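You operate a simulated robot arm through the tools that you are given. There is no shell and no other tool. Be economical: measure what you need, move in short steps, check, and stop when the job is done.

You run a simulated two-armed robot. Do the job below in one go: nothing can be reset, and whatever is moved stays where it is left.

## Task
Put one of the grey felt pads from the top of the numbered bench in the grey bin. Press the blue button of the white bottle three times. Press the button of the yellow lamp to switch it on. Put the cream tape on the notepad. The order is free.

The check looks at the end state, three seconds after you hand in, the way a careful person would. Anything else that was tipped, shoved, dropped, spilled or broken makes it a failure.

## Robot
Two 7-joint arms with fingered hands on one trunk, on a base that drives. Base frame: it is fixed to the floor where the robot stands at the start and does not move with it; the origin is under the middle of the robot, x ahead of it, y to its left, z up; the surface under the hand at the start is at about z = 0.85. Units: m, rad, N and s.
The left shoulder is at the start at [0.04, 0.146, 1.129], the right one opposite. With the tool pointing down near the work surface each hand reaches from about 0.32 to 0.72 m from the robot's upright axis, wherever it stands, measured 20 degrees to its own side. Places, roughly: blue button of the white bottle [-7.9, 6.4, 0.9]; button of the yellow lamp [-8.1, 8.5, 0.9]; cream tape (9x9x4 cm) [-4.2, 6.1, 1]; grey bin [-2.5, -1.25, 1]; grey felt pad (6x6x3 cm) [0.5, 0, 0.9]; notepad (21x30x1 cm) [-4.2, 6.3, 1]. Payload 4 kg a hand.
The TCP of each hand is the grasp point between the finger pads, 0.026 m short of the fingertips. In the tool frame z runs along the fingers and y along their closing line. The gripper opens to 0.148 m. The gripper's body begins 0.073 m behind the TCP. The gripper is a hand of 3 fingers: y runs from the thumb to the fingers, the wrist lies at [0, 0, -0.224] in the tool frame, and closing takes about 1.5 s.
Orientation is told as [roll, pitch, yaw] about the base's x, y, z axes, in that order, counted from this pose: with the fingers straight down and closing along the base's y, the tool's x points along the base's -x, its y along +y and its z along -z.

## Interface
- The arms move only by the tool apply_moves. It takes "left_deltas", "right_deltas" or both (then of equal length, played together; a hand with none holds still); each is a list of rows, each a list of 3 entries, a list of its own where there are three numbers: the shift along the base's x, y, z in units of 25 mm (1.0 is 25 mm), then the turn, a rotation vector about the base's x, y, z in units of 8 degrees (1.0 is 8 degrees), then the opening in per cent of the stroke, from 0 (shut) to 100 (fully open). In form: [[[x, y, z], [ax, ay, az], gripper], ...]. A call has 1 to 20 rows; each row shifts and turns the commanded pose from where the row before left it. A call with a number of a shift or a turn outside -1 to 1 is refused whole. Rows are played at 5 a second. More than 0.05 m and 0.15 rad between two rows, or a gripper value outside its range, and nothing of the call is played. Where a pose cannot be reached the arm comes as near as it can. A force on the tool above 40 N (or 10 N above the force at the start of the call, whichever is more), or a blocked arm, ends the call early, and 0.2 s more pass. Each finger travels about 0.108 m/s and halts on what it meets, pressing with about 22 N; the grip force reading is that of the motor and also rises with nothing between the fingers. The clock runs only during rows and for 0.2 s after the last one: add rows that do not move to give the fingers time. It gives the time, the measured TCP pose, the force on the tool (base axes), the opening and the grip force at its end, in the units of the frame above (readings bear some noise), with the torque about the TCP (base axes, N m) and any sound that the robot's microphone picked up.
- Cameras (640 x 400 px; columns grow to the right, rows downward): "scene" is now at [0.1072, 0.0071, 1.3555]; the picture's right is [0.08, -1.00, 0.00], its down [-0.59, -0.05, -0.81] and it looks along [0.80, 0.06, -0.59] (base axes); focal length 251 px, centre (320, 200). "left" rides on the left gripper at [-0.068, -0.039, -0.09] in its tool frame; the picture's right is [0.50, -0.87, 0.00], its down [0.66, 0.38, -0.65] and it looks along [0.57, 0.33, 0.76] (tool axes); focal length 222 px, centre (320, 200). "right" rides on the right gripper at [0.068, -0.039, -0.09] in its tool frame; the picture's right is [0.50, 0.87, 0.00], its down [-0.66, 0.38, -0.65] and it looks along [-0.57, 0.33, 0.76] (tool axes); focal length 222 px, centre (320, 200).
- grab_frame(camera): a new picture of that camera. It takes no simulated time.
- slide_trunk(by): slides the trunk up (or, below 0, down) by that many m; the arms and the scene camera ride with it, the base frame stays. It gives what a move gives, with no picture.
- steer(legs): drives the robot by 1 to 6 legs, each [ahead, left, turn to the left] in m, m and rad, along the robot's own axes; the way and the turn of a leg run together, so that a leg with both is an arc; at most 1.5 m and 3.142 rad a leg. The arms and the cameras ride along, it lands a little off, and it stops where it bumps. It gives what a move gives.
- hand_shape(shape, hand): the hand has 3 fingers and takes this shape, open, in about a second: jaw (thumb against the fingers, like two jaws); tri (thumb and two fingers); tip (a fingertip pinch); poke (one finger out to press); point (the index stretched); flat (the hand flat); cup (the hand cupped); fist (a fist). The gripper value then closes the fingers along that shape, each until it touches; the sizes above hold for jaw. It gives what a move gives, with no picture.
- pan_tilt(pan, tilt): turns the head with the scene camera to pan (to the left, within 1.501 rad either way) and tilt (down, from -0.506 to 1.204), counted from straight ahead of the robot. It gives what a move gives.
- locate(camera, pixels): for up to 12 pixels [column, row] of the newest picture of that camera ("zoom" is the newest enlarged one), the place [x, y, z] in the base frame of the surface seen there, good to about 0.003 m. It takes no simulated time.
- inspect(camera, box): a new picture of the part [left, top, right, bottom] of that camera's present view, enlarged. It takes no simulated time.
- sign_off(): hands the job in; it is judged then, once.

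Work in short steps. Measure before you move; look again where a grasp or a placing could have gone wrong, and mend it. You have 110 turns and 88 pictures in all, those below and enlarged ones among them. Open the grippers and draw the arms clear of the work before you hand the job in, unless the task says otherwise; then end with one line.

The tools are called after "Emit:" as a command line: name --argument value ..., lists and objects as JSON in quotes. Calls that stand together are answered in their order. apply_moves: Moves the arms, as the interface text tells. Its arguments: {"type":"object","properties":{"left_deltas":{"type":"array","items":{"type":"array"}},"right_deltas":{"type":"array","items":{"type":"array"}}},"required":[]} The other tools are called the same way: slide_trunk (by) slides the trunk up or down; hand_shape (shape, hand) gives the hand a shape; steer (legs) drives the base; pan_tilt (pan, tilt) turns the head that bears the scene camera; grab_frame (camera) takes a picture; locate (camera, pixels) gives the place of the surface under pixels of a picture; inspect (camera, box) takes an enlarged picture of a part of a camera's view; sign_off () hands the job in.

At the start:

```text
t: 0.0
left_position: [0.509, 0.2377, 1.1185]
left_ee_rot: [-0.001, -0.001, -0.001]
left_force: [0.2, -0.6, 0.0]
left_wrist_torque: [0.01, 0.02, -0.02]
left_opening: 0.1482
left_grip_force: 0.0
left_shape: jaw
right_position: [0.4315, -0.1319, 1.1118]
right_ee_rot: [0.0, 0.0, 0.0]
right_force: [-1.1, 0.5, 0.0]
right_wrist_torque: [0.0, 0.0, 0.0]
right_opening: 0.1477
right_grip_force: 0.1
right_shape: jaw
trunk travel left (down, up): [-0.3, 0.206]
robot x, y, heading: [0.0007, -0.002, -0.0]
head pan, tilt: [0.08, 0.634]
```

scene: 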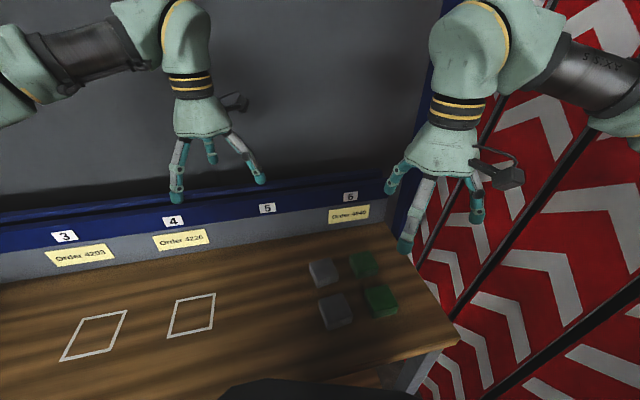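
right: 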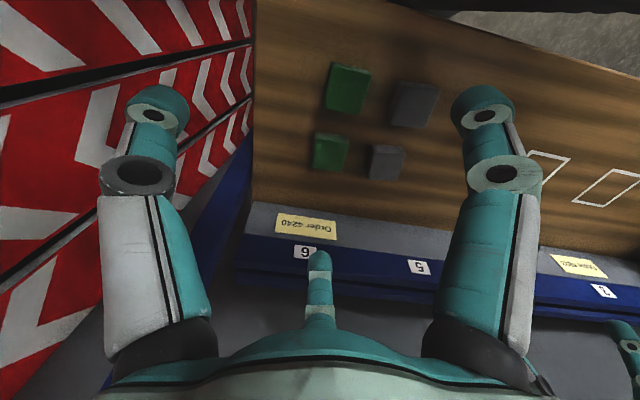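
left: 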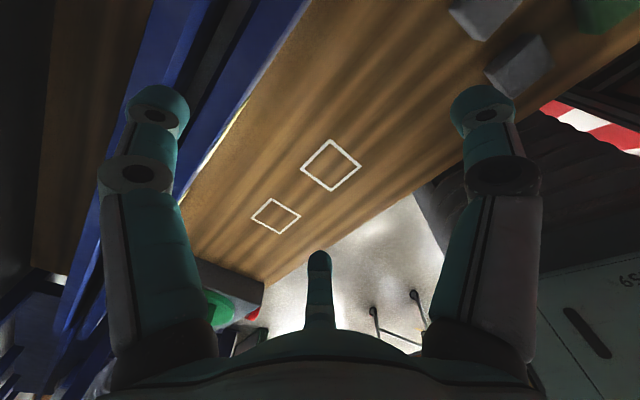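

The scene shows two grey pads at about (323,272) and (335,310), next to green ones. I'll measure them.

Emit:
locate --camera "scene" --pixels '[[322, 268], [335, 307], [380, 297], [362, 262], [300, 340], [310, 268], [334, 264], [318, 300], [350, 297]]'

Emit:
inspect --camera "scene" --box '[280, 230, 440, 350]'

```text
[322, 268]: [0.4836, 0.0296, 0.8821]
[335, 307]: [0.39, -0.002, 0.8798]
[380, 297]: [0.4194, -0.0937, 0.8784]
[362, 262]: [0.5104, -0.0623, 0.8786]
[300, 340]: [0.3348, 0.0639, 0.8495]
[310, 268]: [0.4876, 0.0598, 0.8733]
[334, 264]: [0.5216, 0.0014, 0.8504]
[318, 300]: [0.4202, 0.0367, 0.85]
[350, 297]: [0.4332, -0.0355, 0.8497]
```

```text
3.33 times, centred on (360, 290) of scene
```

zoom: 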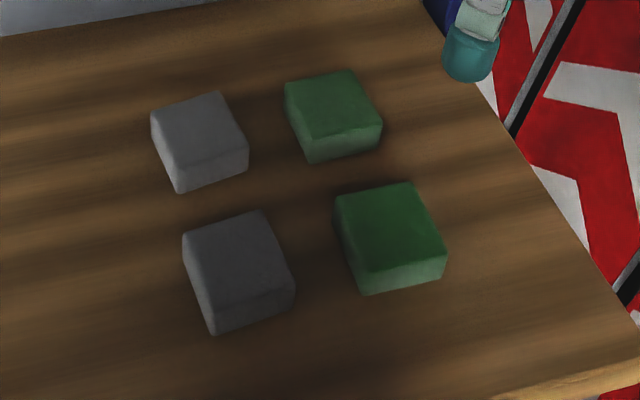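

Measure the top corners of the far grey pad for its centre and yaw.

Emit:
locate --camera "zoom" --pixels '[[157, 112], [216, 97], [241, 146], [183, 161], [200, 128], [190, 230], [260, 216], [287, 280], [214, 300], [291, 88], [308, 135]]'

```text
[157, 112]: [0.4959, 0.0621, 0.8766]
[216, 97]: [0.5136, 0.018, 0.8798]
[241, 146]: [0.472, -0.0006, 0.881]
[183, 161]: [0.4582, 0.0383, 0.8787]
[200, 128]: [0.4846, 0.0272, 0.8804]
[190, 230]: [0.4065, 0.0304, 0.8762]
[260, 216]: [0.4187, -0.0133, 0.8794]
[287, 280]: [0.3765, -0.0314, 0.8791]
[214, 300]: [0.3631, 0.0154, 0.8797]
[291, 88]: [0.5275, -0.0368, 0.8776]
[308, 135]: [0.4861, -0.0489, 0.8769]
```

Far grey pad: centre (0.485, 0.029), yaw about 24°. The right hand goes above it with a partial opening.

Emit:
apply_moves --right_deltas '[[[0.27, 0.805, -0.5], [0, 0, 0.375], 62], [[0.27, 0.805, -0.5], [0, 0, 0.375], 62], [[0.27, 0.805, -0.5], [0, 0, 0.375], 62], [[0.27, 0.805, -0.5], [0, 0, 0.375], 62], [[0.27, 0.805, -0.5], [0, 0, 0.375], 62], [[0.27, 0.805, -0.5], [0, 0, 0.375], 62], [[0.27, 0.805, -0.5], [0, 0, 0.375], 62], [[0.27, 0.805, -0.5], [0, 0, 0.375], 62], [[0, 0, -0.8], [0, 0, 0], 62], [[0, 0, -0.8], [0, 0, 0], 62], [[0, 0, 0], [0, 0, 0], 62]]'

Emit:
grab_frame --camera "right"

Emit:
grab_frame --camera "scene"

```text
t: 2.4
left_position: [0.509, 0.2376, 1.1184]
left_ee_rot: [0.001, 0.001, 0.001]
left_force: [-0.7, 0.6, 0.8]
left_wrist_torque: [0.0, 0.01, 0.0]
left_opening: 0.1481
left_grip_force: 0.0
left_shape: jaw
right_position: [0.4849, 0.0276, 0.9687]
right_ee_rot: [-0.001, -0.001, 0.418]
right_force: [0.4, -0.6, 0.0]
right_wrist_torque: [0.01, -0.01, -0.04]
right_opening: 0.0926
right_grip_force: 0.0
right_shape: jaw
trunk travel left (down, up): [-0.3, 0.206]
robot x, y, heading: [-0.0002, 0.0027, 0.0]
head pan, tilt: [0.08, 0.634]
```

```text
83 pictures are left
```

right: 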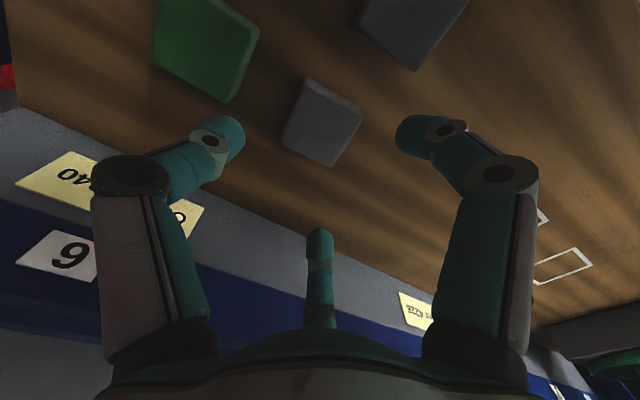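

```text
82 pictures are left
```

scene: 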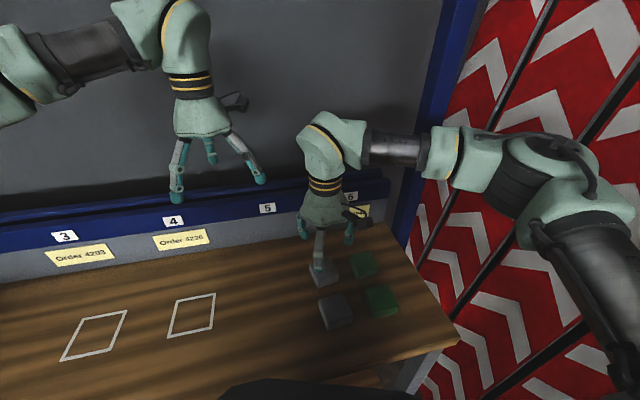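

The thumb is at left (215,135) and the two fingers at (420,135) and (320,240), so gaps to neighbouring pads are tight. I'll narrow the opening a bit and lower to just under the pad tops, then look.

Emit:
apply_moves --right_deltas '[[[0, 0, 0], [0, 0, 0], 56], [[0, 0.05, -0.4], [0, 0, 0], 56], [[0, 0, -0.6], [0, 0, 0], 56], [[0, 0, -0.6], [0, 0, 0], 56], [[0, 0, -0.5], [0, 0, 0], 56], [[0, 0, 0], [0, 0, 0], 56]]'

Emit:
grab_frame --camera "right"

Emit:
inspect --camera "scene" --box '[260, 210, 420, 330]'

```text
t: 3.8
left_position: [0.5095, 0.238, 1.1179]
left_ee_rot: [0.0, 0.0, -0.001]
left_force: [-0.6, -0.2, -0.3]
left_wrist_torque: [0.0, -0.03, -0.01]
left_opening: 0.1478
left_grip_force: 0.1
left_shape: jaw
right_position: [0.4854, 0.0293, 0.916]
right_ee_rot: [0.001, 0.0, 0.419]
right_force: [0.1, 0.3, -0.2]
right_wrist_torque: [0.01, -0.03, 0.01]
right_opening: 0.0835
right_grip_force: 0.0
right_shape: jaw
trunk travel left (down, up): [-0.3, 0.206]
robot x, y, heading: [-0.0023, -0.0002, 0.001]
head pan, tilt: [0.08, 0.634]
```

```text
81 pictures are left
```

right: 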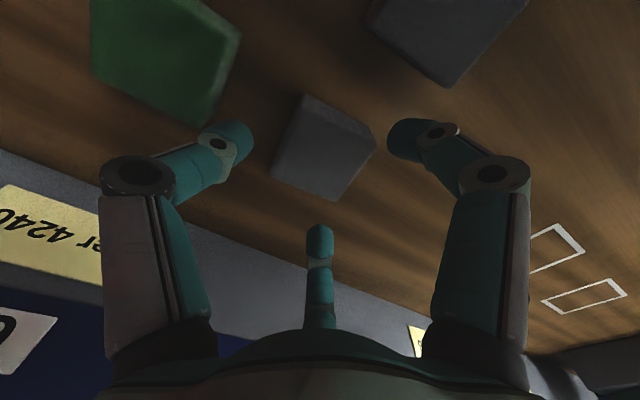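

```text
3.33 times, centred on (340, 270) of scene
```

zoom: 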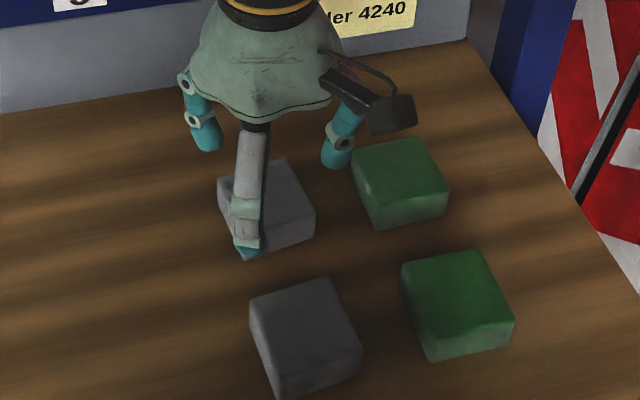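

Fingers clear the neighbours. I shift 2 mm away from the green pad, lower to z≈0.882, and close.

Emit:
apply_moves --right_deltas '[[[-0.03, 0.08, -0.4], [0, 0, 0], 55], [[0, 0, -0.5], [0, 0, 0], 55], [[0, 0, -0.46], [0, 0, 0], 55], [[0, 0, 0], [0, 0, 0], 50], [[0, 0, 0], [0, 0, 0], 40], [[0, 0, 0], [0, 0, 0], 30], [[0, 0, 0], [0, 0, 0], 20], [[0, 0, 0], [0, 0, 0], 10], [[0, 0, 0], [0, 0, 0], 0], [[0, 0, 0], [0, 0, 0], 0], [[0, 0, 0], [0, 0, 0], 0]]'

Emit:
grab_frame --camera "right"

Emit:
inspect --camera "scene" --box '[260, 210, 420, 330]'

```text
t: 6.2
left_position: [0.5104, 0.2386, 1.1184]
left_ee_rot: [0.0, -0.001, 0.001]
left_force: [-0.2, -0.1, 1.5]
left_wrist_torque: [0.0, -0.01, 0.02]
left_opening: 0.1478
left_grip_force: 0.0
left_shape: jaw
right_position: [0.4854, 0.0312, 0.884]
right_ee_rot: [0.001, -0.002, 0.418]
right_force: [-0.2, 0.2, 0.1]
right_wrist_torque: [-0.02, -0.01, 0.02]
right_opening: 0.0548
right_grip_force: 21.5
right_shape: jaw
trunk travel left (down, up): [-0.3, 0.206]
robot x, y, heading: [0.0017, 0.0007, 0.0]
head pan, tilt: [0.08, 0.634]
```

```text
79 pictures are left
```

right: 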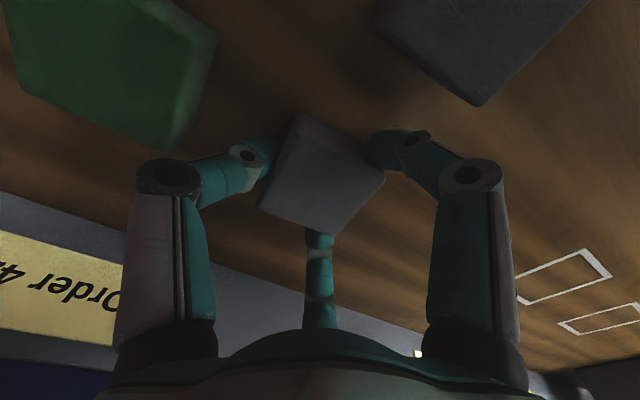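

```text
3.33 times, centred on (340, 270) of scene
```

zoom: 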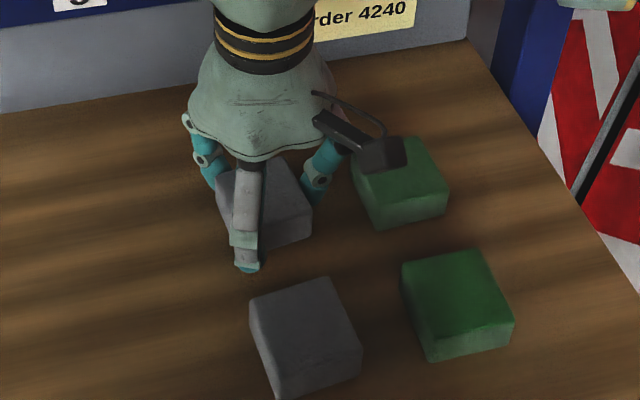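

The grip closed at 0.055 m with 21.5 N; the neighbours didn't move. Lift slowly and check.

Emit:
apply_moves --right_deltas '[[[0, 0, 0.3], [0, 0, 0], 0], [[0, 0, 0.6], [0, 0, 0], 0], [[0, 0, 0.9], [0, 0, 0], 0], [[0, 0, 1], [0, 0, 0], 0], [[0, 0, 1], [0, 0, 0], 0], [[0, 0, 1], [0, 0, 0], 0], [[0, 0, 1], [0, 0, 0], 0], [[0, 0, 1], [0, 0, 0], 0], [[0, 0, 1], [0, 0, 0], 0], [[0, 0, 1], [0, 0, 0], 0]]'

Emit:
grab_frame --camera "right"

```text
t: 8.4
left_position: [0.5086, 0.2385, 1.1192]
left_ee_rot: [0.0, 0.0, 0.002]
left_force: [-0.1, 0.7, -1.0]
left_wrist_torque: [-0.02, -0.02, 0.02]
left_opening: 0.1477
left_grip_force: 0.0
left_shape: jaw
right_position: [0.4826, 0.0325, 1.105]
right_ee_rot: [0.001, 0.002, 0.419]
right_force: [0.4, -0.1, -0.7]
right_wrist_torque: [0.0, -0.02, 0.0]
right_opening: 0.0547
right_grip_force: 22.2
right_shape: jaw
trunk travel left (down, up): [-0.3, 0.206]
robot x, y, heading: [0.0004, -0.002, -0.005]
head pan, tilt: [0.08, 0.634]
```

```text
77 pictures are left
```

right: 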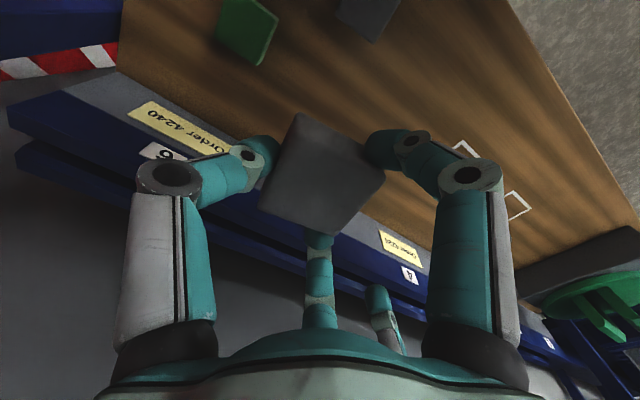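

The pad is held. I look around to both sides before driving.

Emit:
pan_tilt --pan 1.5 --tilt 0.4

Emit:
grab_frame --camera "scene"

Emit:
pan_tilt --pan -1.5 --tilt 0.4

Emit:
grab_frame --camera "scene"

```text
t: 9.9
left_position: [0.5084, 0.2382, 1.1178]
left_ee_rot: [0.0, 0.0, 0.0]
left_force: [0.5, 0.7, 0.5]
left_wrist_torque: [0.01, 0.0, 0.02]
left_opening: 0.1481
left_grip_force: 0.0
left_shape: jaw
right_position: [0.4821, 0.0337, 1.1046]
right_ee_rot: [0.001, -0.001, 0.418]
right_force: [-1.0, 0.6, -0.7]
right_wrist_torque: [0.05, 0.01, -0.02]
right_opening: 0.0545
right_grip_force: 21.9
right_shape: jaw
trunk travel left (down, up): [-0.3, 0.206]
robot x, y, heading: [-0.0021, -0.0002, 0.001]
head pan, tilt: [1.499, 0.4]
```

```text
76 pictures are left
```

scene: 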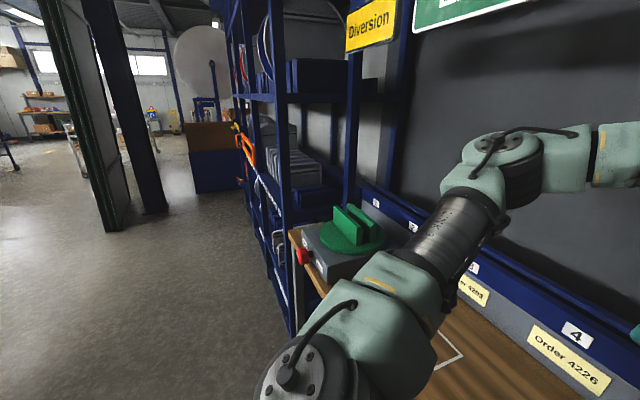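

```text
t: 12.6
left_position: [0.51, 0.2379, 1.1181]
left_ee_rot: [-0.002, 0.0, 0.0]
left_force: [-0.2, 1.1, 1.1]
left_wrist_torque: [-0.04, -0.02, -0.01]
left_opening: 0.1478
left_grip_force: 0.0
left_shape: jaw
right_position: [0.483, 0.0335, 1.1041]
right_ee_rot: [-0.002, 0.002, 0.419]
right_force: [0.1, 0.7, -1.2]
right_wrist_torque: [0.0, -0.02, 0.03]
right_opening: 0.0545
right_grip_force: 21.9
right_shape: jaw
trunk travel left (down, up): [-0.3, 0.206]
robot x, y, heading: [0.001, -0.0011, 0.004]
head pan, tilt: [-1.499, 0.4]
```

```text
75 pictures are left
```

scene: 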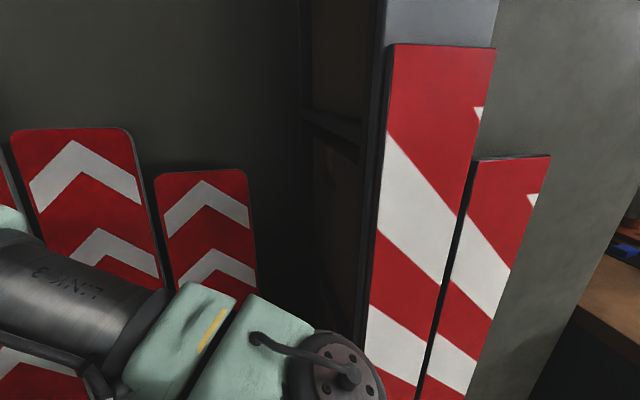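

Draw both hands in, then back up 0.35 m.

Emit:
apply_moves --right_deltas '[[[-0.4, -0.8, 0.2], [0, 0, -0.375], 0], [[-0.4, -0.8, 0.2], [0, 0, -0.375], 0], [[-0.4, -0.8, 0.2], [0, 0, -0.375], 0], [[-0.4, -0.8, 0.2], [0, 0, -0.375], 0], [[-0.4, -0.8, 0.2], [0, 0, -0.375], 0], [[-0.4, -0.8, 0.2], [0, 0, -0.375], 0], [[-0.4, -0.8, 0.2], [0, 0, -0.375], 0], [[-0.4, -0.8, 0.2], [0, 0, -0.375], 0]]' --left_deltas '[[[-0.5, -0.2, 0.1], [0, 0, 0], 100], [[-0.5, -0.2, 0.1], [0, 0, 0], 100], [[-0.5, -0.2, 0.1], [0, 0, 0], 100], [[-0.5, -0.2, 0.1], [0, 0, 0], 100], [[-0.5, -0.2, 0.1], [0, 0, 0], 100], [[-0.5, -0.2, 0.1], [0, 0, 0], 100], [[-0.5, -0.2, 0.1], [0, 0, 0], 100], [[-0.5, -0.2, 0.1], [0, 0, 0], 100]]'

Emit:
steer --legs '[[-0.35, 0, 0]]'

Emit:
grab_frame --camera "scene"

Emit:
pan_tilt --pan 1.5 --tilt 0.4

Emit:
grab_frame --camera "scene"

```text
t: 14.3
left_position: [0.407, 0.196, 1.1383]
left_ee_rot: [0.001, 0.0, 0.0]
left_force: [-0.1, 0.0, -0.6]
left_wrist_torque: [0.03, -0.02, 0.05]
left_opening: 0.1481
left_grip_force: 0.0
left_shape: jaw
right_position: [0.4055, -0.1273, 1.1449]
right_ee_rot: [0.0, 0.001, -0.001]
right_force: [-0.1, -0.1, -0.3]
right_wrist_torque: [0.03, -0.01, -0.01]
right_opening: 0.0543
right_grip_force: 21.6
right_shape: jaw
trunk travel left (down, up): [-0.3, 0.206]
robot x, y, heading: [0.0004, -0.0006, 0.0]
head pan, tilt: [-1.499, 0.4]
```

```text
t: 16.5
left_position: [0.0883, 0.2188, 1.1318]
left_ee_rot: [-0.005, 0.009, 0.071]
left_force: [0.8, 0.4, 0.3]
left_wrist_torque: [0.0, -0.06, 0.01]
left_opening: 0.1481
left_grip_force: 0.1
left_shape: jaw
right_position: [0.1061, -0.0986, 1.1351]
right_ee_rot: [-0.019, 0.024, 0.083]
right_force: [-0.5, -0.1, -0.7]
right_wrist_torque: [0.02, -0.04, -0.02]
right_opening: 0.0542
right_grip_force: 21.8
right_shape: jaw
trunk travel left (down, up): [-0.3, 0.206]
robot x, y, heading: [-0.3113, -0.0111, 0.068]
head pan, tilt: [-1.499, 0.4]
stopped in leg 1: the robot was blocked; the commanded pose is now the measured one
```

```text
74 pictures are left
```

scene: 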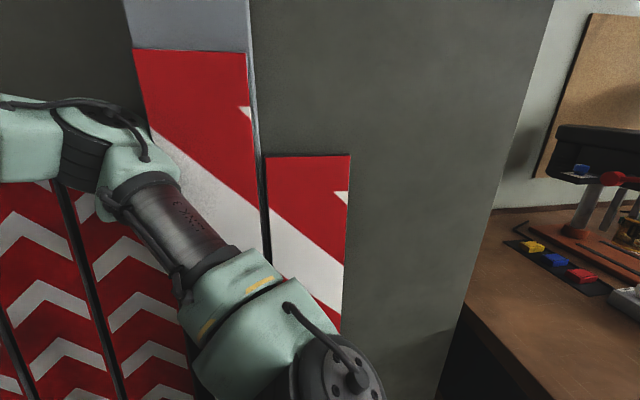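

```text
t: 19.1
left_position: [0.0917, 0.2197, 1.131]
left_ee_rot: [-0.007, 0.01, 0.069]
left_force: [0.4, 0.9, -0.1]
left_wrist_torque: [0.0, -0.04, -0.01]
left_opening: 0.1479
left_grip_force: 0.1
left_shape: jaw
right_position: [0.1087, -0.0985, 1.1363]
right_ee_rot: [-0.018, 0.023, 0.081]
right_force: [-0.4, -1.3, 0.0]
right_wrist_torque: [-0.01, -0.04, -0.03]
right_opening: 0.0545
right_grip_force: 21.9
right_shape: jaw
trunk travel left (down, up): [-0.3, 0.206]
robot x, y, heading: [-0.313, -0.0069, 0.069]
head pan, tilt: [1.499, 0.4]
```

```text
73 pictures are left
```

scene: 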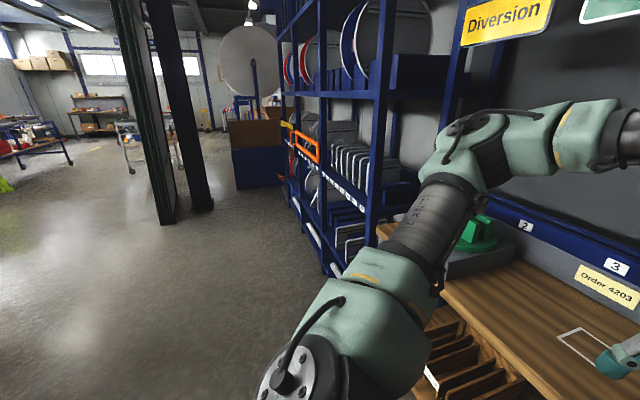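

Blocked on the right side at x=-0.31. Measure free space to the left from this picture.

Emit:
locate --camera "scene" --pixels '[[330, 270], [375, 230], [390, 228], [175, 210], [210, 205], [235, 185], [100, 330], [200, 330], [285, 180], [410, 300], [440, 300], [150, 210]]'

Emit:
pan_tilt --pan -1.5 --tilt 0.8

Emit:
grab_frame --camera "scene"

```text
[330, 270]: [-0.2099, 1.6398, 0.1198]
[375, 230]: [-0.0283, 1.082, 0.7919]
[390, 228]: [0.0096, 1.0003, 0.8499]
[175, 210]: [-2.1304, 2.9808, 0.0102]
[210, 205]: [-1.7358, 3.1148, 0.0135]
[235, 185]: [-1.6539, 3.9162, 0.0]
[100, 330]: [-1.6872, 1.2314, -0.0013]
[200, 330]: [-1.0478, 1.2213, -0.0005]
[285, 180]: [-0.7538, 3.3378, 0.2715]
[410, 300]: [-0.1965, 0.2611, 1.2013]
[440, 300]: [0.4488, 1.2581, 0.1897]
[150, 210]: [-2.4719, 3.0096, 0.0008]
```

```text
t: 21.7
left_position: [0.0912, 0.2195, 1.1311]
left_ee_rot: [-0.006, 0.012, 0.07]
left_force: [0.5, 0.0, 0.1]
left_wrist_torque: [-0.02, 0.01, -0.01]
left_opening: 0.1478
left_grip_force: 0.1
left_shape: jaw
right_position: [0.1087, -0.0988, 1.1341]
right_ee_rot: [-0.016, 0.024, 0.081]
right_force: [0.1, -0.3, -0.7]
right_wrist_torque: [-0.01, -0.04, -0.04]
right_opening: 0.0543
right_grip_force: 22.4
right_shape: jaw
trunk travel left (down, up): [-0.3, 0.206]
robot x, y, heading: [-0.312, -0.0157, 0.065]
head pan, tilt: [-1.499, 0.799]
```

```text
72 pictures are left
```

scene: 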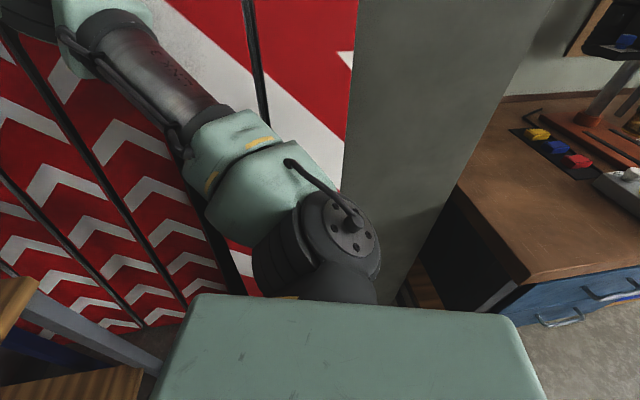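

The right elbow is near the striped panels. Sidestep left 0.4 m, then back up and turn to face -x... in steps.

Emit:
steer --legs '[[0.0, 0.4, 0], [-0.5, 0, 0]]'

Emit:
grab_frame --camera "scene"

```text
t: 26.7
left_position: [-0.4556, 0.5746, 1.1365]
left_ee_rot: [0.0, -0.001, 0.067]
left_force: [0.4, 0.6, -0.7]
left_wrist_torque: [-0.01, 0.01, 0.02]
left_opening: 0.148
left_grip_force: 0.1
left_shape: jaw
right_position: [-0.4374, 0.2547, 1.1405]
right_ee_rot: [-0.006, 0.004, 0.074]
right_force: [0.5, 0.5, -0.6]
right_wrist_torque: [-0.01, 0.02, 0.06]
right_opening: 0.0544
right_grip_force: 22.0
right_shape: jaw
trunk travel left (down, up): [-0.3, 0.206]
robot x, y, heading: [-0.8502, 0.3481, 0.069]
head pan, tilt: [-1.499, 0.799]
```

```text
71 pictures are left
```

scene: 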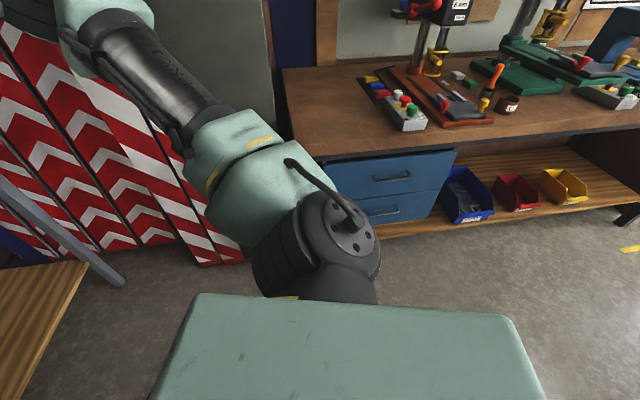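

Panels are all still standing and there is free space now. Turn right to face the other bench (toward -y), head ahead.

Emit:
steer --legs '[[0, 0, -1.64]]'

Emit:
pan_tilt --pan -0.5 --tilt 0.4

Emit:
grab_frame --camera "scene"

```text
t: 31.1
left_position: [-0.6437, -0.0526, 1.1374]
left_ee_rot: [-0.001, -0.002, -1.561]
left_force: [-0.5, 0.7, -0.3]
left_wrist_torque: [0.0, 0.01, 0.0]
left_opening: 0.148
left_grip_force: 0.0
left_shape: jaw
right_position: [-0.9641, -0.0504, 1.1414]
right_ee_rot: [-0.007, 0.005, -1.552]
right_force: [0.1, 0.2, -0.6]
right_wrist_torque: [-0.02, -0.01, 0.04]
right_opening: 0.0542
right_grip_force: 22.0
right_shape: jaw
trunk travel left (down, up): [-0.3, 0.206]
robot x, y, heading: [-0.8441, 0.3519, -1.561]
head pan, tilt: [-1.499, 0.799]
```

```text
t: 32.4
left_position: [-0.6439, -0.0535, 1.1391]
left_ee_rot: [-0.002, -0.003, -1.562]
left_force: [0.0, -0.1, 1.3]
left_wrist_torque: [0.03, -0.01, -0.01]
left_opening: 0.1478
left_grip_force: 0.0
left_shape: jaw
right_position: [-0.9656, -0.0519, 1.1408]
right_ee_rot: [-0.007, 0.004, -1.552]
right_force: [0.3, -0.1, 0.2]
right_wrist_torque: [0.0, -0.02, 0.0]
right_opening: 0.0542
right_grip_force: 21.9
right_shape: jaw
trunk travel left (down, up): [-0.3, 0.206]
robot x, y, heading: [-0.8463, 0.35, -1.563]
head pan, tilt: [-0.499, 0.4]
```

```text
70 pictures are left
```

scene: 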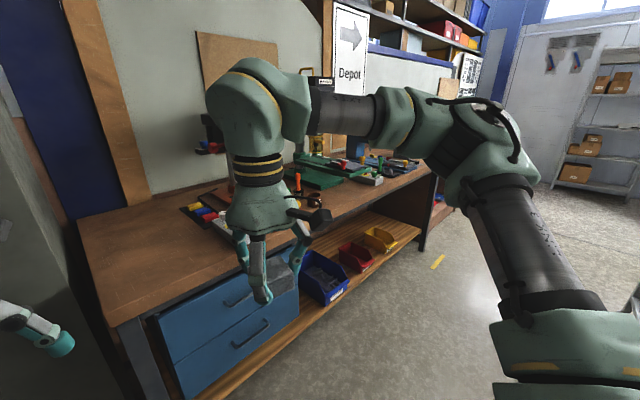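

Move right along the bench by 1.5 m and look.

Emit:
steer --legs '[[0, -1.5, 0]]'

Emit:
pan_tilt --pan 0.0 --tilt 0.5

Emit:
grab_frame --camera "scene"

```text
t: 37.1
left_position: [-1.5841, -0.1198, 1.1337]
left_ee_rot: [-0.004, 0.001, -1.724]
left_force: [1.2, -0.8, 0.0]
left_wrist_torque: [0.03, 0.02, 0.0]
left_opening: 0.1479
left_grip_force: 0.0
left_shape: jaw
right_position: [-1.9014, -0.0667, 1.1409]
right_ee_rot: [-0.01, 0.009, -1.716]
right_force: [-0.1, -0.4, -0.2]
right_wrist_torque: [0.05, 0.04, 0.02]
right_opening: 0.0545
right_grip_force: 22.0
right_shape: jaw
trunk travel left (down, up): [-0.3, 0.206]
robot x, y, heading: [-1.7235, 0.3185, -1.723]
head pan, tilt: [-0.499, 0.4]
stopped in leg 1: the robot was blocked; the commanded pose is now the measured one
```

```text
t: 38.0
left_position: [-1.5876, -0.1153, 1.1376]
left_ee_rot: [-0.002, -0.002, -1.721]
left_force: [0.3, 1.1, 0.0]
left_wrist_torque: [-0.02, -0.03, -0.03]
left_opening: 0.1479
left_grip_force: 0.0
left_shape: jaw
right_position: [-1.9028, -0.0599, 1.1416]
right_ee_rot: [-0.007, 0.006, -1.716]
right_force: [0.2, -0.2, -0.9]
right_wrist_torque: [0.0, -0.03, -0.05]
right_opening: 0.0542
right_grip_force: 22.2
right_shape: jaw
trunk travel left (down, up): [-0.3, 0.206]
robot x, y, heading: [-1.7235, 0.315, -1.725]
head pan, tilt: [0.0, 0.499]
```

```text
69 pictures are left
```

scene: 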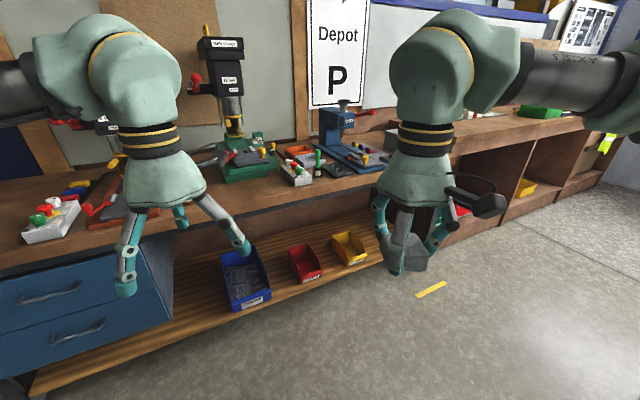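

Something blocked on the right. Look to the right side.

Emit:
pan_tilt --pan -1.5 --tilt 0.7

Emit:
grab_frame --camera "scene"

```text
t: 39.6
left_position: [-1.587, -0.116, 1.1375]
left_ee_rot: [0.0, -0.002, -1.723]
left_force: [1.1, -0.2, -0.4]
left_wrist_torque: [-0.04, 0.0, -0.02]
left_opening: 0.1479
left_grip_force: 0.0
left_shape: jaw
right_position: [-1.9029, -0.0617, 1.141]
right_ee_rot: [-0.008, 0.006, -1.717]
right_force: [-0.1, 0.2, 0.8]
right_wrist_torque: [-0.01, 0.02, 0.0]
right_opening: 0.0545
right_grip_force: 22.2
right_shape: jaw
trunk travel left (down, up): [-0.3, 0.206]
robot x, y, heading: [-1.7194, 0.3137, -1.727]
head pan, tilt: [-1.499, 0.7]
```

```text
68 pictures are left
```

scene: 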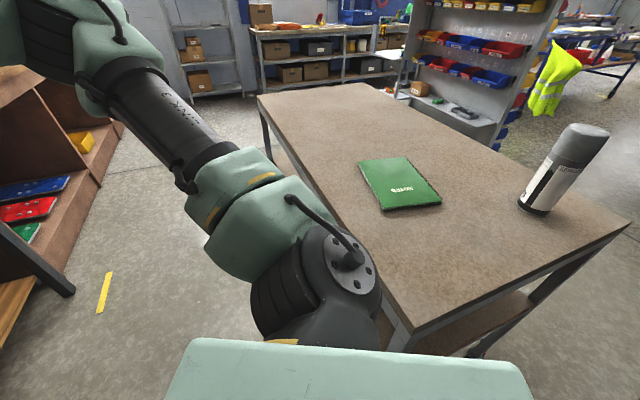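

A table stands to the right (bottle and notebook still fine). Measure its edges and the aisle.

Emit:
locate --camera "scene" --pixels '[[400, 335], [258, 97], [628, 228], [370, 85], [535, 210], [400, 185], [105, 290], [60, 280], [300, 270]]'

Emit:
pan_tilt --pan -0.75 --tilt 0.5

Emit:
grab_frame --camera "scene"

```text
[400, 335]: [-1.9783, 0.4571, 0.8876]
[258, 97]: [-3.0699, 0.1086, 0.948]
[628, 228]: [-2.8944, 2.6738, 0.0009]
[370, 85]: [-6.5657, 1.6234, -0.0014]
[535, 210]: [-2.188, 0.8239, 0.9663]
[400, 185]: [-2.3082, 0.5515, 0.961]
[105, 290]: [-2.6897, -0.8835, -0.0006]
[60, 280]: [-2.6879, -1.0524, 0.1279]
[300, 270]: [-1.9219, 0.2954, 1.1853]
```

```text
t: 40.7
left_position: [-1.5874, -0.1168, 1.1384]
left_ee_rot: [-0.003, -0.001, -1.723]
left_force: [0.1, 0.6, -0.4]
left_wrist_torque: [-0.01, -0.01, -0.02]
left_opening: 0.1478
left_grip_force: 0.0
left_shape: jaw
right_position: [-1.9027, -0.0616, 1.141]
right_ee_rot: [-0.008, 0.005, -1.715]
right_force: [-0.5, 0.7, -0.6]
right_wrist_torque: [0.02, 0.02, -0.02]
right_opening: 0.0543
right_grip_force: 22.0
right_shape: jaw
trunk travel left (down, up): [-0.3, 0.206]
robot x, y, heading: [-1.7193, 0.3139, -1.729]
head pan, tilt: [-0.75, 0.499]
```

```text
67 pictures are left
```

scene: 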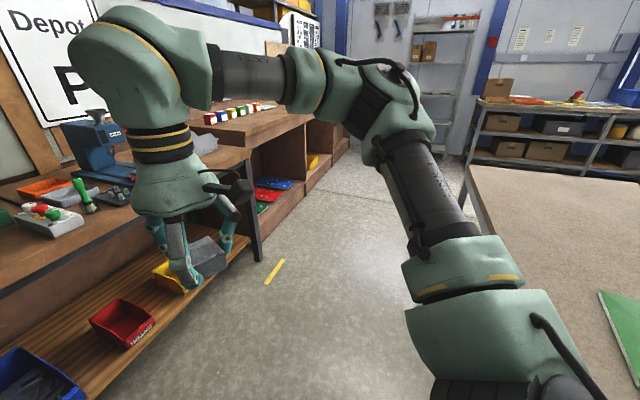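

The table's near edge runs from about (-3.07,0.11) to (-1.98,0.46), so I'll take the aisle closer to the bench: turn to -1.57, forward 0.6 and then right.

Emit:
steer --legs '[[0, 0.08, 0.0], [0, 0, 0.155], [0.6, 0, 0]]'

Emit:
grab_frame --camera "scene"

```text
t: 45.4
left_position: [-1.4391, -0.6894, 1.1378]
left_ee_rot: [-0.003, -0.001, -1.562]
left_force: [0.1, 1.1, -0.1]
left_wrist_torque: [-0.03, -0.03, -0.01]
left_opening: 0.148
left_grip_force: 0.0
left_shape: jaw
right_position: [-1.7596, -0.6875, 1.1423]
right_ee_rot: [-0.009, 0.004, -1.556]
right_force: [0.0, -0.7, -0.3]
right_wrist_torque: [0.01, 0.01, 0.0]
right_opening: 0.0541
right_grip_force: 22.4
right_shape: jaw
trunk travel left (down, up): [-0.3, 0.206]
robot x, y, heading: [-1.6402, -0.2869, -1.57]
head pan, tilt: [-0.75, 0.499]
```

```text
66 pictures are left
```

scene: 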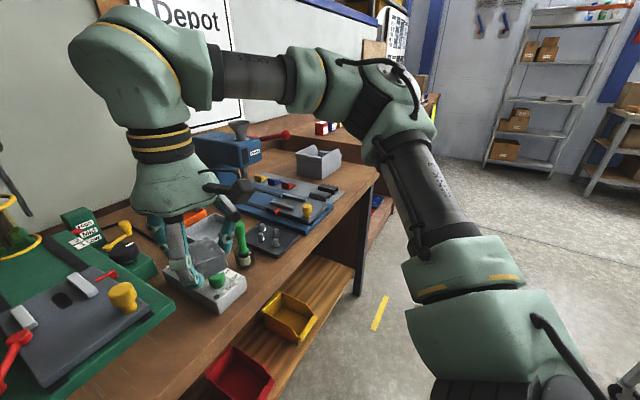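

A grey bin is at (318,160). Measure it and the bench.

Emit:
locate --camera "scene" --pixels '[[318, 160], [298, 155], [335, 152], [340, 158], [318, 172], [322, 150], [372, 180], [310, 240], [245, 250], [238, 150], [285, 133]]'

Emit:
inspect --camera "scene" --box '[240, 110, 400, 210]'

```text
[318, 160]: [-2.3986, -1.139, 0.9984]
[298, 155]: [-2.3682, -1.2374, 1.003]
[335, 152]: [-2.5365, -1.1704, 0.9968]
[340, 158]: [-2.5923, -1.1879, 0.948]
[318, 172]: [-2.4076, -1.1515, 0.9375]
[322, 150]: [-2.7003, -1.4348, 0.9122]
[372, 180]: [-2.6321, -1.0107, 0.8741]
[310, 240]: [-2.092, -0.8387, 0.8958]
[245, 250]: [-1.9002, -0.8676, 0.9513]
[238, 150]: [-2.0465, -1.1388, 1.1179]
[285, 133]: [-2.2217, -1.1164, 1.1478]
```

```text
4.00 times, centred on (320, 160) of scene
```

zoom: 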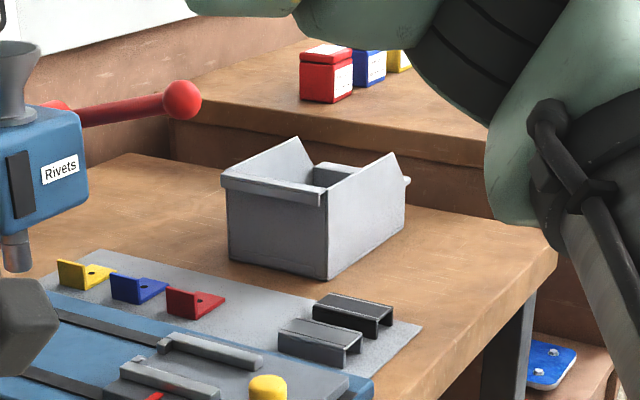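

Bin centre is near (-2.47,-1.23), rim ~1.0. Slide right 0.72 m and then forward 0.28 with the hands raised above bench objects; first slide and look.

Emit:
steer --legs '[[0, -0.75, 0]]'

Emit:
pan_tilt --pan 0.0 --tilt 0.65

Emit:
grab_frame --camera "scene"

```text
t: 49.5
left_position: [-2.1993, -0.6946, 1.1386]
left_ee_rot: [-0.001, -0.002, -1.569]
left_force: [0.5, 0.4, 0.1]
left_wrist_torque: [-0.01, -0.01, 0.01]
left_opening: 0.1479
left_grip_force: 0.1
left_shape: jaw
right_position: [-2.5198, -0.6876, 1.1412]
right_ee_rot: [-0.009, 0.003, -1.562]
right_force: [0.3, 0.5, 1.0]
right_wrist_torque: [0.0, 0.03, -0.02]
right_opening: 0.0543
right_grip_force: 22.0
right_shape: jaw
trunk travel left (down, up): [-0.3, 0.206]
robot x, y, heading: [-2.3991, -0.2881, -1.57]
head pan, tilt: [-0.75, 0.499]
```

```text
t: 50.6
left_position: [-2.1997, -0.6944, 1.1385]
left_ee_rot: [-0.002, -0.002, -1.568]
left_force: [0.3, -0.5, 0.4]
left_wrist_torque: [0.0, 0.0, -0.03]
left_opening: 0.1478
left_grip_force: 0.1
left_shape: jaw
right_position: [-2.5195, -0.6895, 1.1411]
right_ee_rot: [-0.007, 0.004, -1.562]
right_force: [0.3, 1.2, 0.3]
right_wrist_torque: [-0.01, 0.01, -0.01]
right_opening: 0.0541
right_grip_force: 22.0
right_shape: jaw
trunk travel left (down, up): [-0.3, 0.206]
robot x, y, heading: [-2.3966, -0.2923, -1.574]
head pan, tilt: [0.0, 0.649]
```

```text
64 pictures are left
```

scene: 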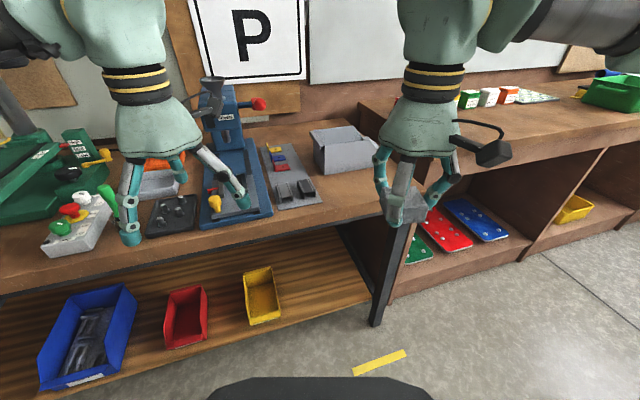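

Raise the trunk 0.1 m so the hands clear the press, then drive ahead 0.26.

Emit:
slide_trunk --by 0.1

Emit:
steer --legs '[[0.26, 0, 0]]'

Emit:
grab_frame --camera "scene"

```text
t: 51.9
left_position: [-2.2005, -0.6934, 1.2383]
left_ee_rot: [-0.001, -0.002, -1.569]
left_force: [-0.7, 0.4, -0.7]
left_wrist_torque: [-0.02, -0.01, 0.03]
left_opening: 0.148
left_grip_force: 0.0
left_shape: jaw
right_position: [-2.5201, -0.6897, 1.242]
right_ee_rot: [-0.009, 0.006, -1.563]
right_force: [-0.5, -0.3, -1.1]
right_wrist_torque: [-0.02, 0.0, -0.02]
right_opening: 0.0542
right_grip_force: 21.9
right_shape: jaw
trunk travel left (down, up): [-0.4, 0.106]
robot x, y, heading: [-2.3957, -0.2906, -1.573]
head pan, tilt: [0.0, 0.649]
```

```text
t: 53.8
left_position: [-2.1978, -0.9542, 1.2382]
left_ee_rot: [-0.004, -0.004, -1.568]
left_force: [0.2, -0.2, -0.2]
left_wrist_torque: [-0.03, 0.0, 0.0]
left_opening: 0.148
left_grip_force: 0.1
left_shape: jaw
right_position: [-2.5191, -0.9508, 1.2415]
right_ee_rot: [-0.01, 0.004, -1.56]
right_force: [-0.4, -0.2, 0.4]
right_wrist_torque: [-0.03, -0.01, 0.0]
right_opening: 0.0541
right_grip_force: 22.3
right_shape: jaw
trunk travel left (down, up): [-0.4, 0.106]
robot x, y, heading: [-2.3967, -0.5493, -1.566]
head pan, tilt: [0.0, 0.649]
```

```text
63 pictures are left
```

scene: 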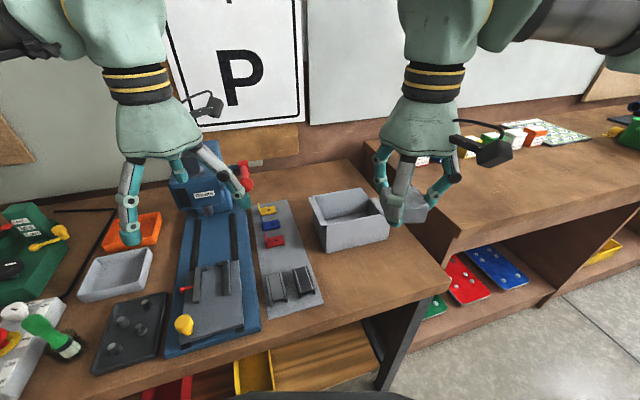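

Two grey containers, but the listed place (-2.5,-1.25) matches the one at (348,218). Measure its rim and interior.

Emit:
locate --camera "scene" --pixels '[[310, 200], [368, 188], [387, 213], [325, 226], [345, 203], [355, 240], [115, 275], [250, 165]]'

Emit:
inspect --camera "scene" --box '[280, 160, 440, 280]'

```text
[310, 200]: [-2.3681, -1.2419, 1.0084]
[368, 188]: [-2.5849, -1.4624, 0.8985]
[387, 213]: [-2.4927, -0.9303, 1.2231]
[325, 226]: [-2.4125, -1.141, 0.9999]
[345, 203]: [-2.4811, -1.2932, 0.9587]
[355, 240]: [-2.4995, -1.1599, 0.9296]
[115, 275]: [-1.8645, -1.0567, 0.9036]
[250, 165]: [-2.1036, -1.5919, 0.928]
```

```text
3.33 times, centred on (360, 220) of scene
```

zoom: 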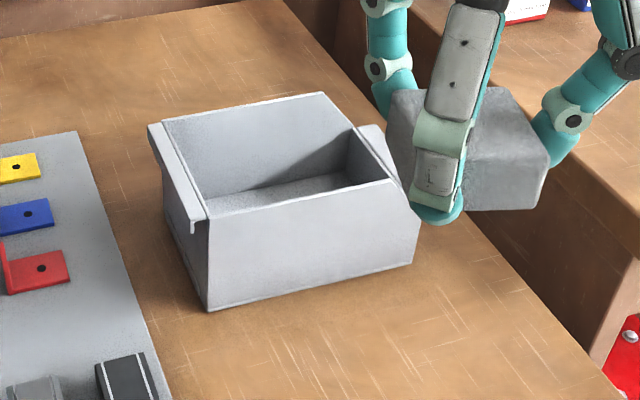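

Emit:
locate --camera "zoom" --pixels '[[164, 122], [318, 95], [210, 218], [385, 184], [240, 205], [340, 182], [290, 190], [355, 160], [212, 305], [412, 262], [412, 200]]'

```text
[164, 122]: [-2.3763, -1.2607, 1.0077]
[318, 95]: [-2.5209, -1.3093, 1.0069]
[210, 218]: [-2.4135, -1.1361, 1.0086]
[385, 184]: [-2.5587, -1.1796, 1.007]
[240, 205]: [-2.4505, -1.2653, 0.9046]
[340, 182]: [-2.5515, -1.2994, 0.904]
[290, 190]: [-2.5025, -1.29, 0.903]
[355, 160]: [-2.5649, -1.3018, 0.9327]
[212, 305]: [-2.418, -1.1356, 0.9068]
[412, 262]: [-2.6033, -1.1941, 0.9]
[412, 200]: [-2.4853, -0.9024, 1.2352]
```

Bin rim centre (-2.467,-1.222), z 1.007, floor 0.904, turned ~18°. Move the right hand over it, turning +18°.

Emit:
apply_moves --right_deltas '[[[0.175, -0.9, 0], [0, 0, 0.19], 0], [[0.175, -0.9, 0], [0, 0, 0.19], 0], [[0.175, -0.9, 0], [0, 0, 0.19], 0], [[0.175, -0.9, 0], [0, 0, 0.19], 0], [[0.175, -0.9, 0], [0, 0, 0.19], 0], [[0.175, -0.9, 0], [0, 0, 0.19], 0], [[0.175, -0.9, 0], [0, 0, 0.19], 0], [[0.175, -0.9, 0], [0, 0, 0.19], 0], [[0.175, -0.9, 0], [0, 0, 0.19], 0], [[0.175, -0.9, 0], [0, 0, 0.19], 0], [[0.175, -0.9, 0], [0, 0, 0.19], 0], [[0.175, -0.9, 0], [0, 0, 0.19], 0], [[0, 0, -1], [0, 0, 0], 0], [[0, 0, -1], [0, 0, 0], 0], [[0, 0, -1], [0, 0, 0], 0], [[0, 0, -1], [0, 0, 0], 0], [[0, 0, -1], [0, 0, 0], 0], [[0, 0, -1], [0, 0, 0], 0], [[0, 0, 0], [0, 0, 0], 0]]'

Emit:
grab_frame --camera "right"

Emit:
inspect --camera "scene" --box '[240, 100, 480, 280]'

```text
t: 57.8
left_position: [-2.1999, -0.9565, 1.2392]
left_ee_rot: [-0.002, -0.002, -1.567]
left_force: [0.2, 0.3, -0.5]
left_wrist_torque: [0.0, -0.02, -0.02]
left_opening: 0.1476
left_grip_force: 0.1
left_shape: jaw
right_position: [-2.4716, -1.1741, 1.0938]
right_ee_rot: [-0.01, 0.004, -1.296]
right_force: [-0.2, 0.7, -0.5]
right_wrist_torque: [0.01, -0.03, 0.0]
right_opening: 0.0535
right_grip_force: 21.8
right_shape: jaw
right hand out of reach, approached as far as the arm can: row 10, 11, 12
trunk travel left (down, up): [-0.4, 0.106]
robot x, y, heading: [-2.3954, -0.5478, -1.573]
head pan, tilt: [0.0, 0.649]
```

```text
61 pictures are left
```

right: 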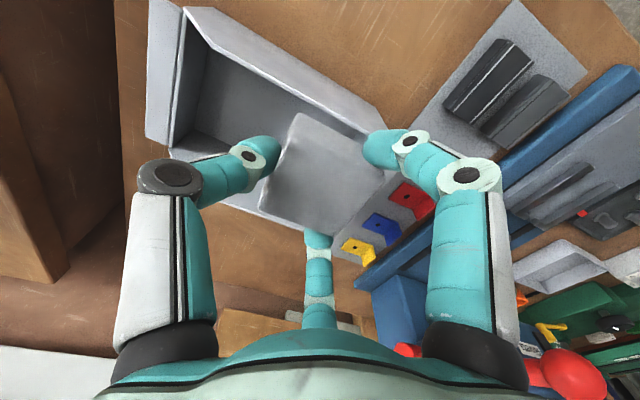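

```text
2.22 times, centred on (360, 190) of scene
```

zoom: 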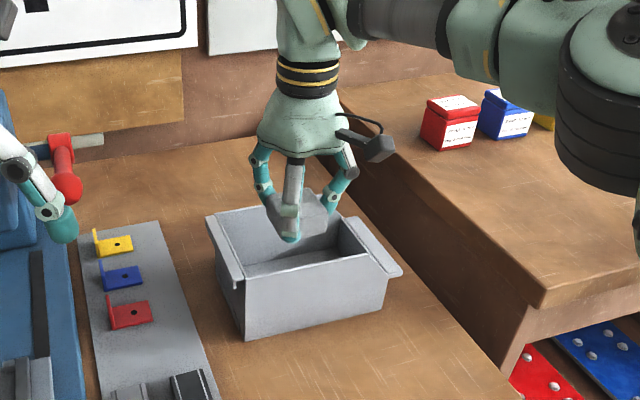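

Reach ran short at height (y=-1.174); now lower, I try the remaining -0.048 m.

Emit:
apply_moves --right_deltas '[[[0.04, -0.5, 0], [0, 0, 0], 0], [[0.04, -0.5, 0], [0, 0, 0], 0], [[0.04, -0.5, 0], [0, 0, 0], 0], [[0.04, -0.4, 0], [0, 0, 0], 0], [[0, 0, 0], [0, 0, 0], 0]]'

```text
t: 59.0
left_position: [-2.1983, -0.9565, 1.2385]
left_ee_rot: [-0.001, -0.001, -1.568]
left_force: [0.4, -1.4, -0.9]
left_wrist_torque: [-0.02, 0.04, -0.03]
left_opening: 0.1478
left_grip_force: 0.1
left_shape: jaw
right_position: [-2.4681, -1.2111, 1.0949]
right_ee_rot: [-0.009, 0.003, -1.296]
right_force: [0.2, -0.1, -0.3]
right_wrist_torque: [0.0, -0.01, -0.01]
right_opening: 0.0537
right_grip_force: 22.4
right_shape: jaw
right hand out of reach, approached as far as the arm can: row 4
trunk travel left (down, up): [-0.4, 0.106]
robot x, y, heading: [-2.3979, -0.5544, -1.573]
head pan, tilt: [0.0, 0.649]
```

Now at (-2.468,-1.211). Lower to z≈1.022.

Emit:
apply_moves --right_deltas '[[[0, 0, -0.7], [0, 0, 0], 0], [[0, -0.1, -0.7], [0, 0, 0], 0], [[0, -0.15, -0.7], [0, 0, 0], 0], [[0, -0.15, -0.8], [0, 0, 0], 0], [[0, 0, 0], [0, 0, 0], 0]]'

Emit:
inspect --camera "scene" --box '[240, 100, 480, 280]'

Emit:
grab_frame --camera "right"

```text
t: 60.2
left_position: [-2.1985, -0.9566, 1.2386]
left_ee_rot: [-0.002, -0.003, -1.566]
left_force: [-0.4, 0.1, 0.3]
left_wrist_torque: [0.01, 0.02, -0.01]
left_opening: 0.1479
left_grip_force: 0.1
left_shape: jaw
right_position: [-2.4678, -1.2198, 1.0216]
right_ee_rot: [-0.009, 0.004, -1.297]
right_force: [0.9, -0.1, -0.1]
right_wrist_torque: [0.02, -0.01, 0.01]
right_opening: 0.0537
right_grip_force: 22.2
right_shape: jaw
trunk travel left (down, up): [-0.4, 0.106]
robot x, y, heading: [-2.399, -0.5521, -1.574]
head pan, tilt: [0.0, 0.649]
```

```text
2.22 times, centred on (360, 190) of scene
```

zoom: 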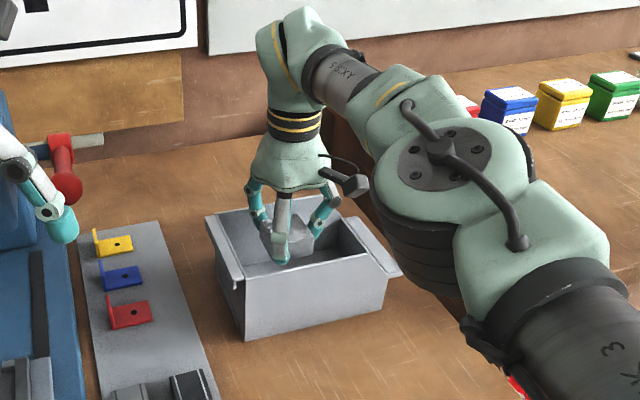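

```text
58 pictures are left
```

right: 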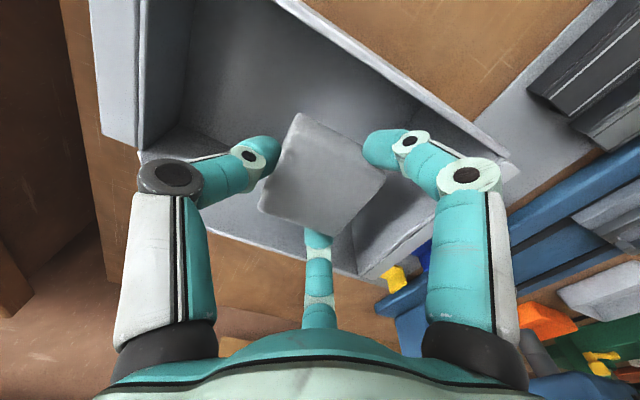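

The back finger is close to the rear wall. Shift 12 mm toward the robot and open slowly.

Emit:
apply_moves --right_deltas '[[[0.1, 0.5, 0], [0, 0, 0], 0], [[0, 0, 0], [0, 0, 0], 0], [[0, 0, 0], [0, 0, 0], 40], [[0, 0, 0], [0, 0, 0], 45], [[0, 0, 0], [0, 0, 0], 50], [[0, 0, 0], [0, 0, 0], 50], [[0, 0, 0], [0, 0, 0], 50]]'

Emit:
grab_frame --camera "right"

```text
t: 61.8
left_position: [-2.1991, -0.9562, 1.2374]
left_ee_rot: [-0.002, -0.003, -1.568]
left_force: [0.6, 0.3, 0.0]
left_wrist_torque: [0.0, -0.02, -0.01]
left_opening: 0.1477
left_grip_force: 0.0
left_shape: jaw
right_position: [-2.4649, -1.2052, 1.0222]
right_ee_rot: [-0.008, 0.005, -1.298]
right_force: [0.3, -1.2, 1.0]
right_wrist_torque: [0.02, 0.03, -0.03]
right_opening: 0.0733
right_grip_force: 0.0
right_shape: jaw
trunk travel left (down, up): [-0.4, 0.106]
robot x, y, heading: [-2.3973, -0.5529, -1.575]
head pan, tilt: [0.0, 0.649]
```

```text
57 pictures are left
```

right: 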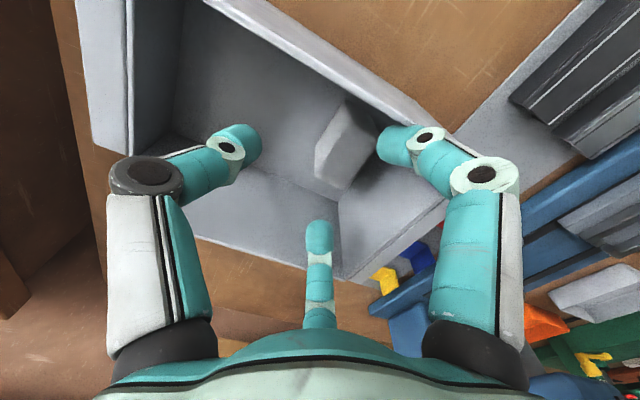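

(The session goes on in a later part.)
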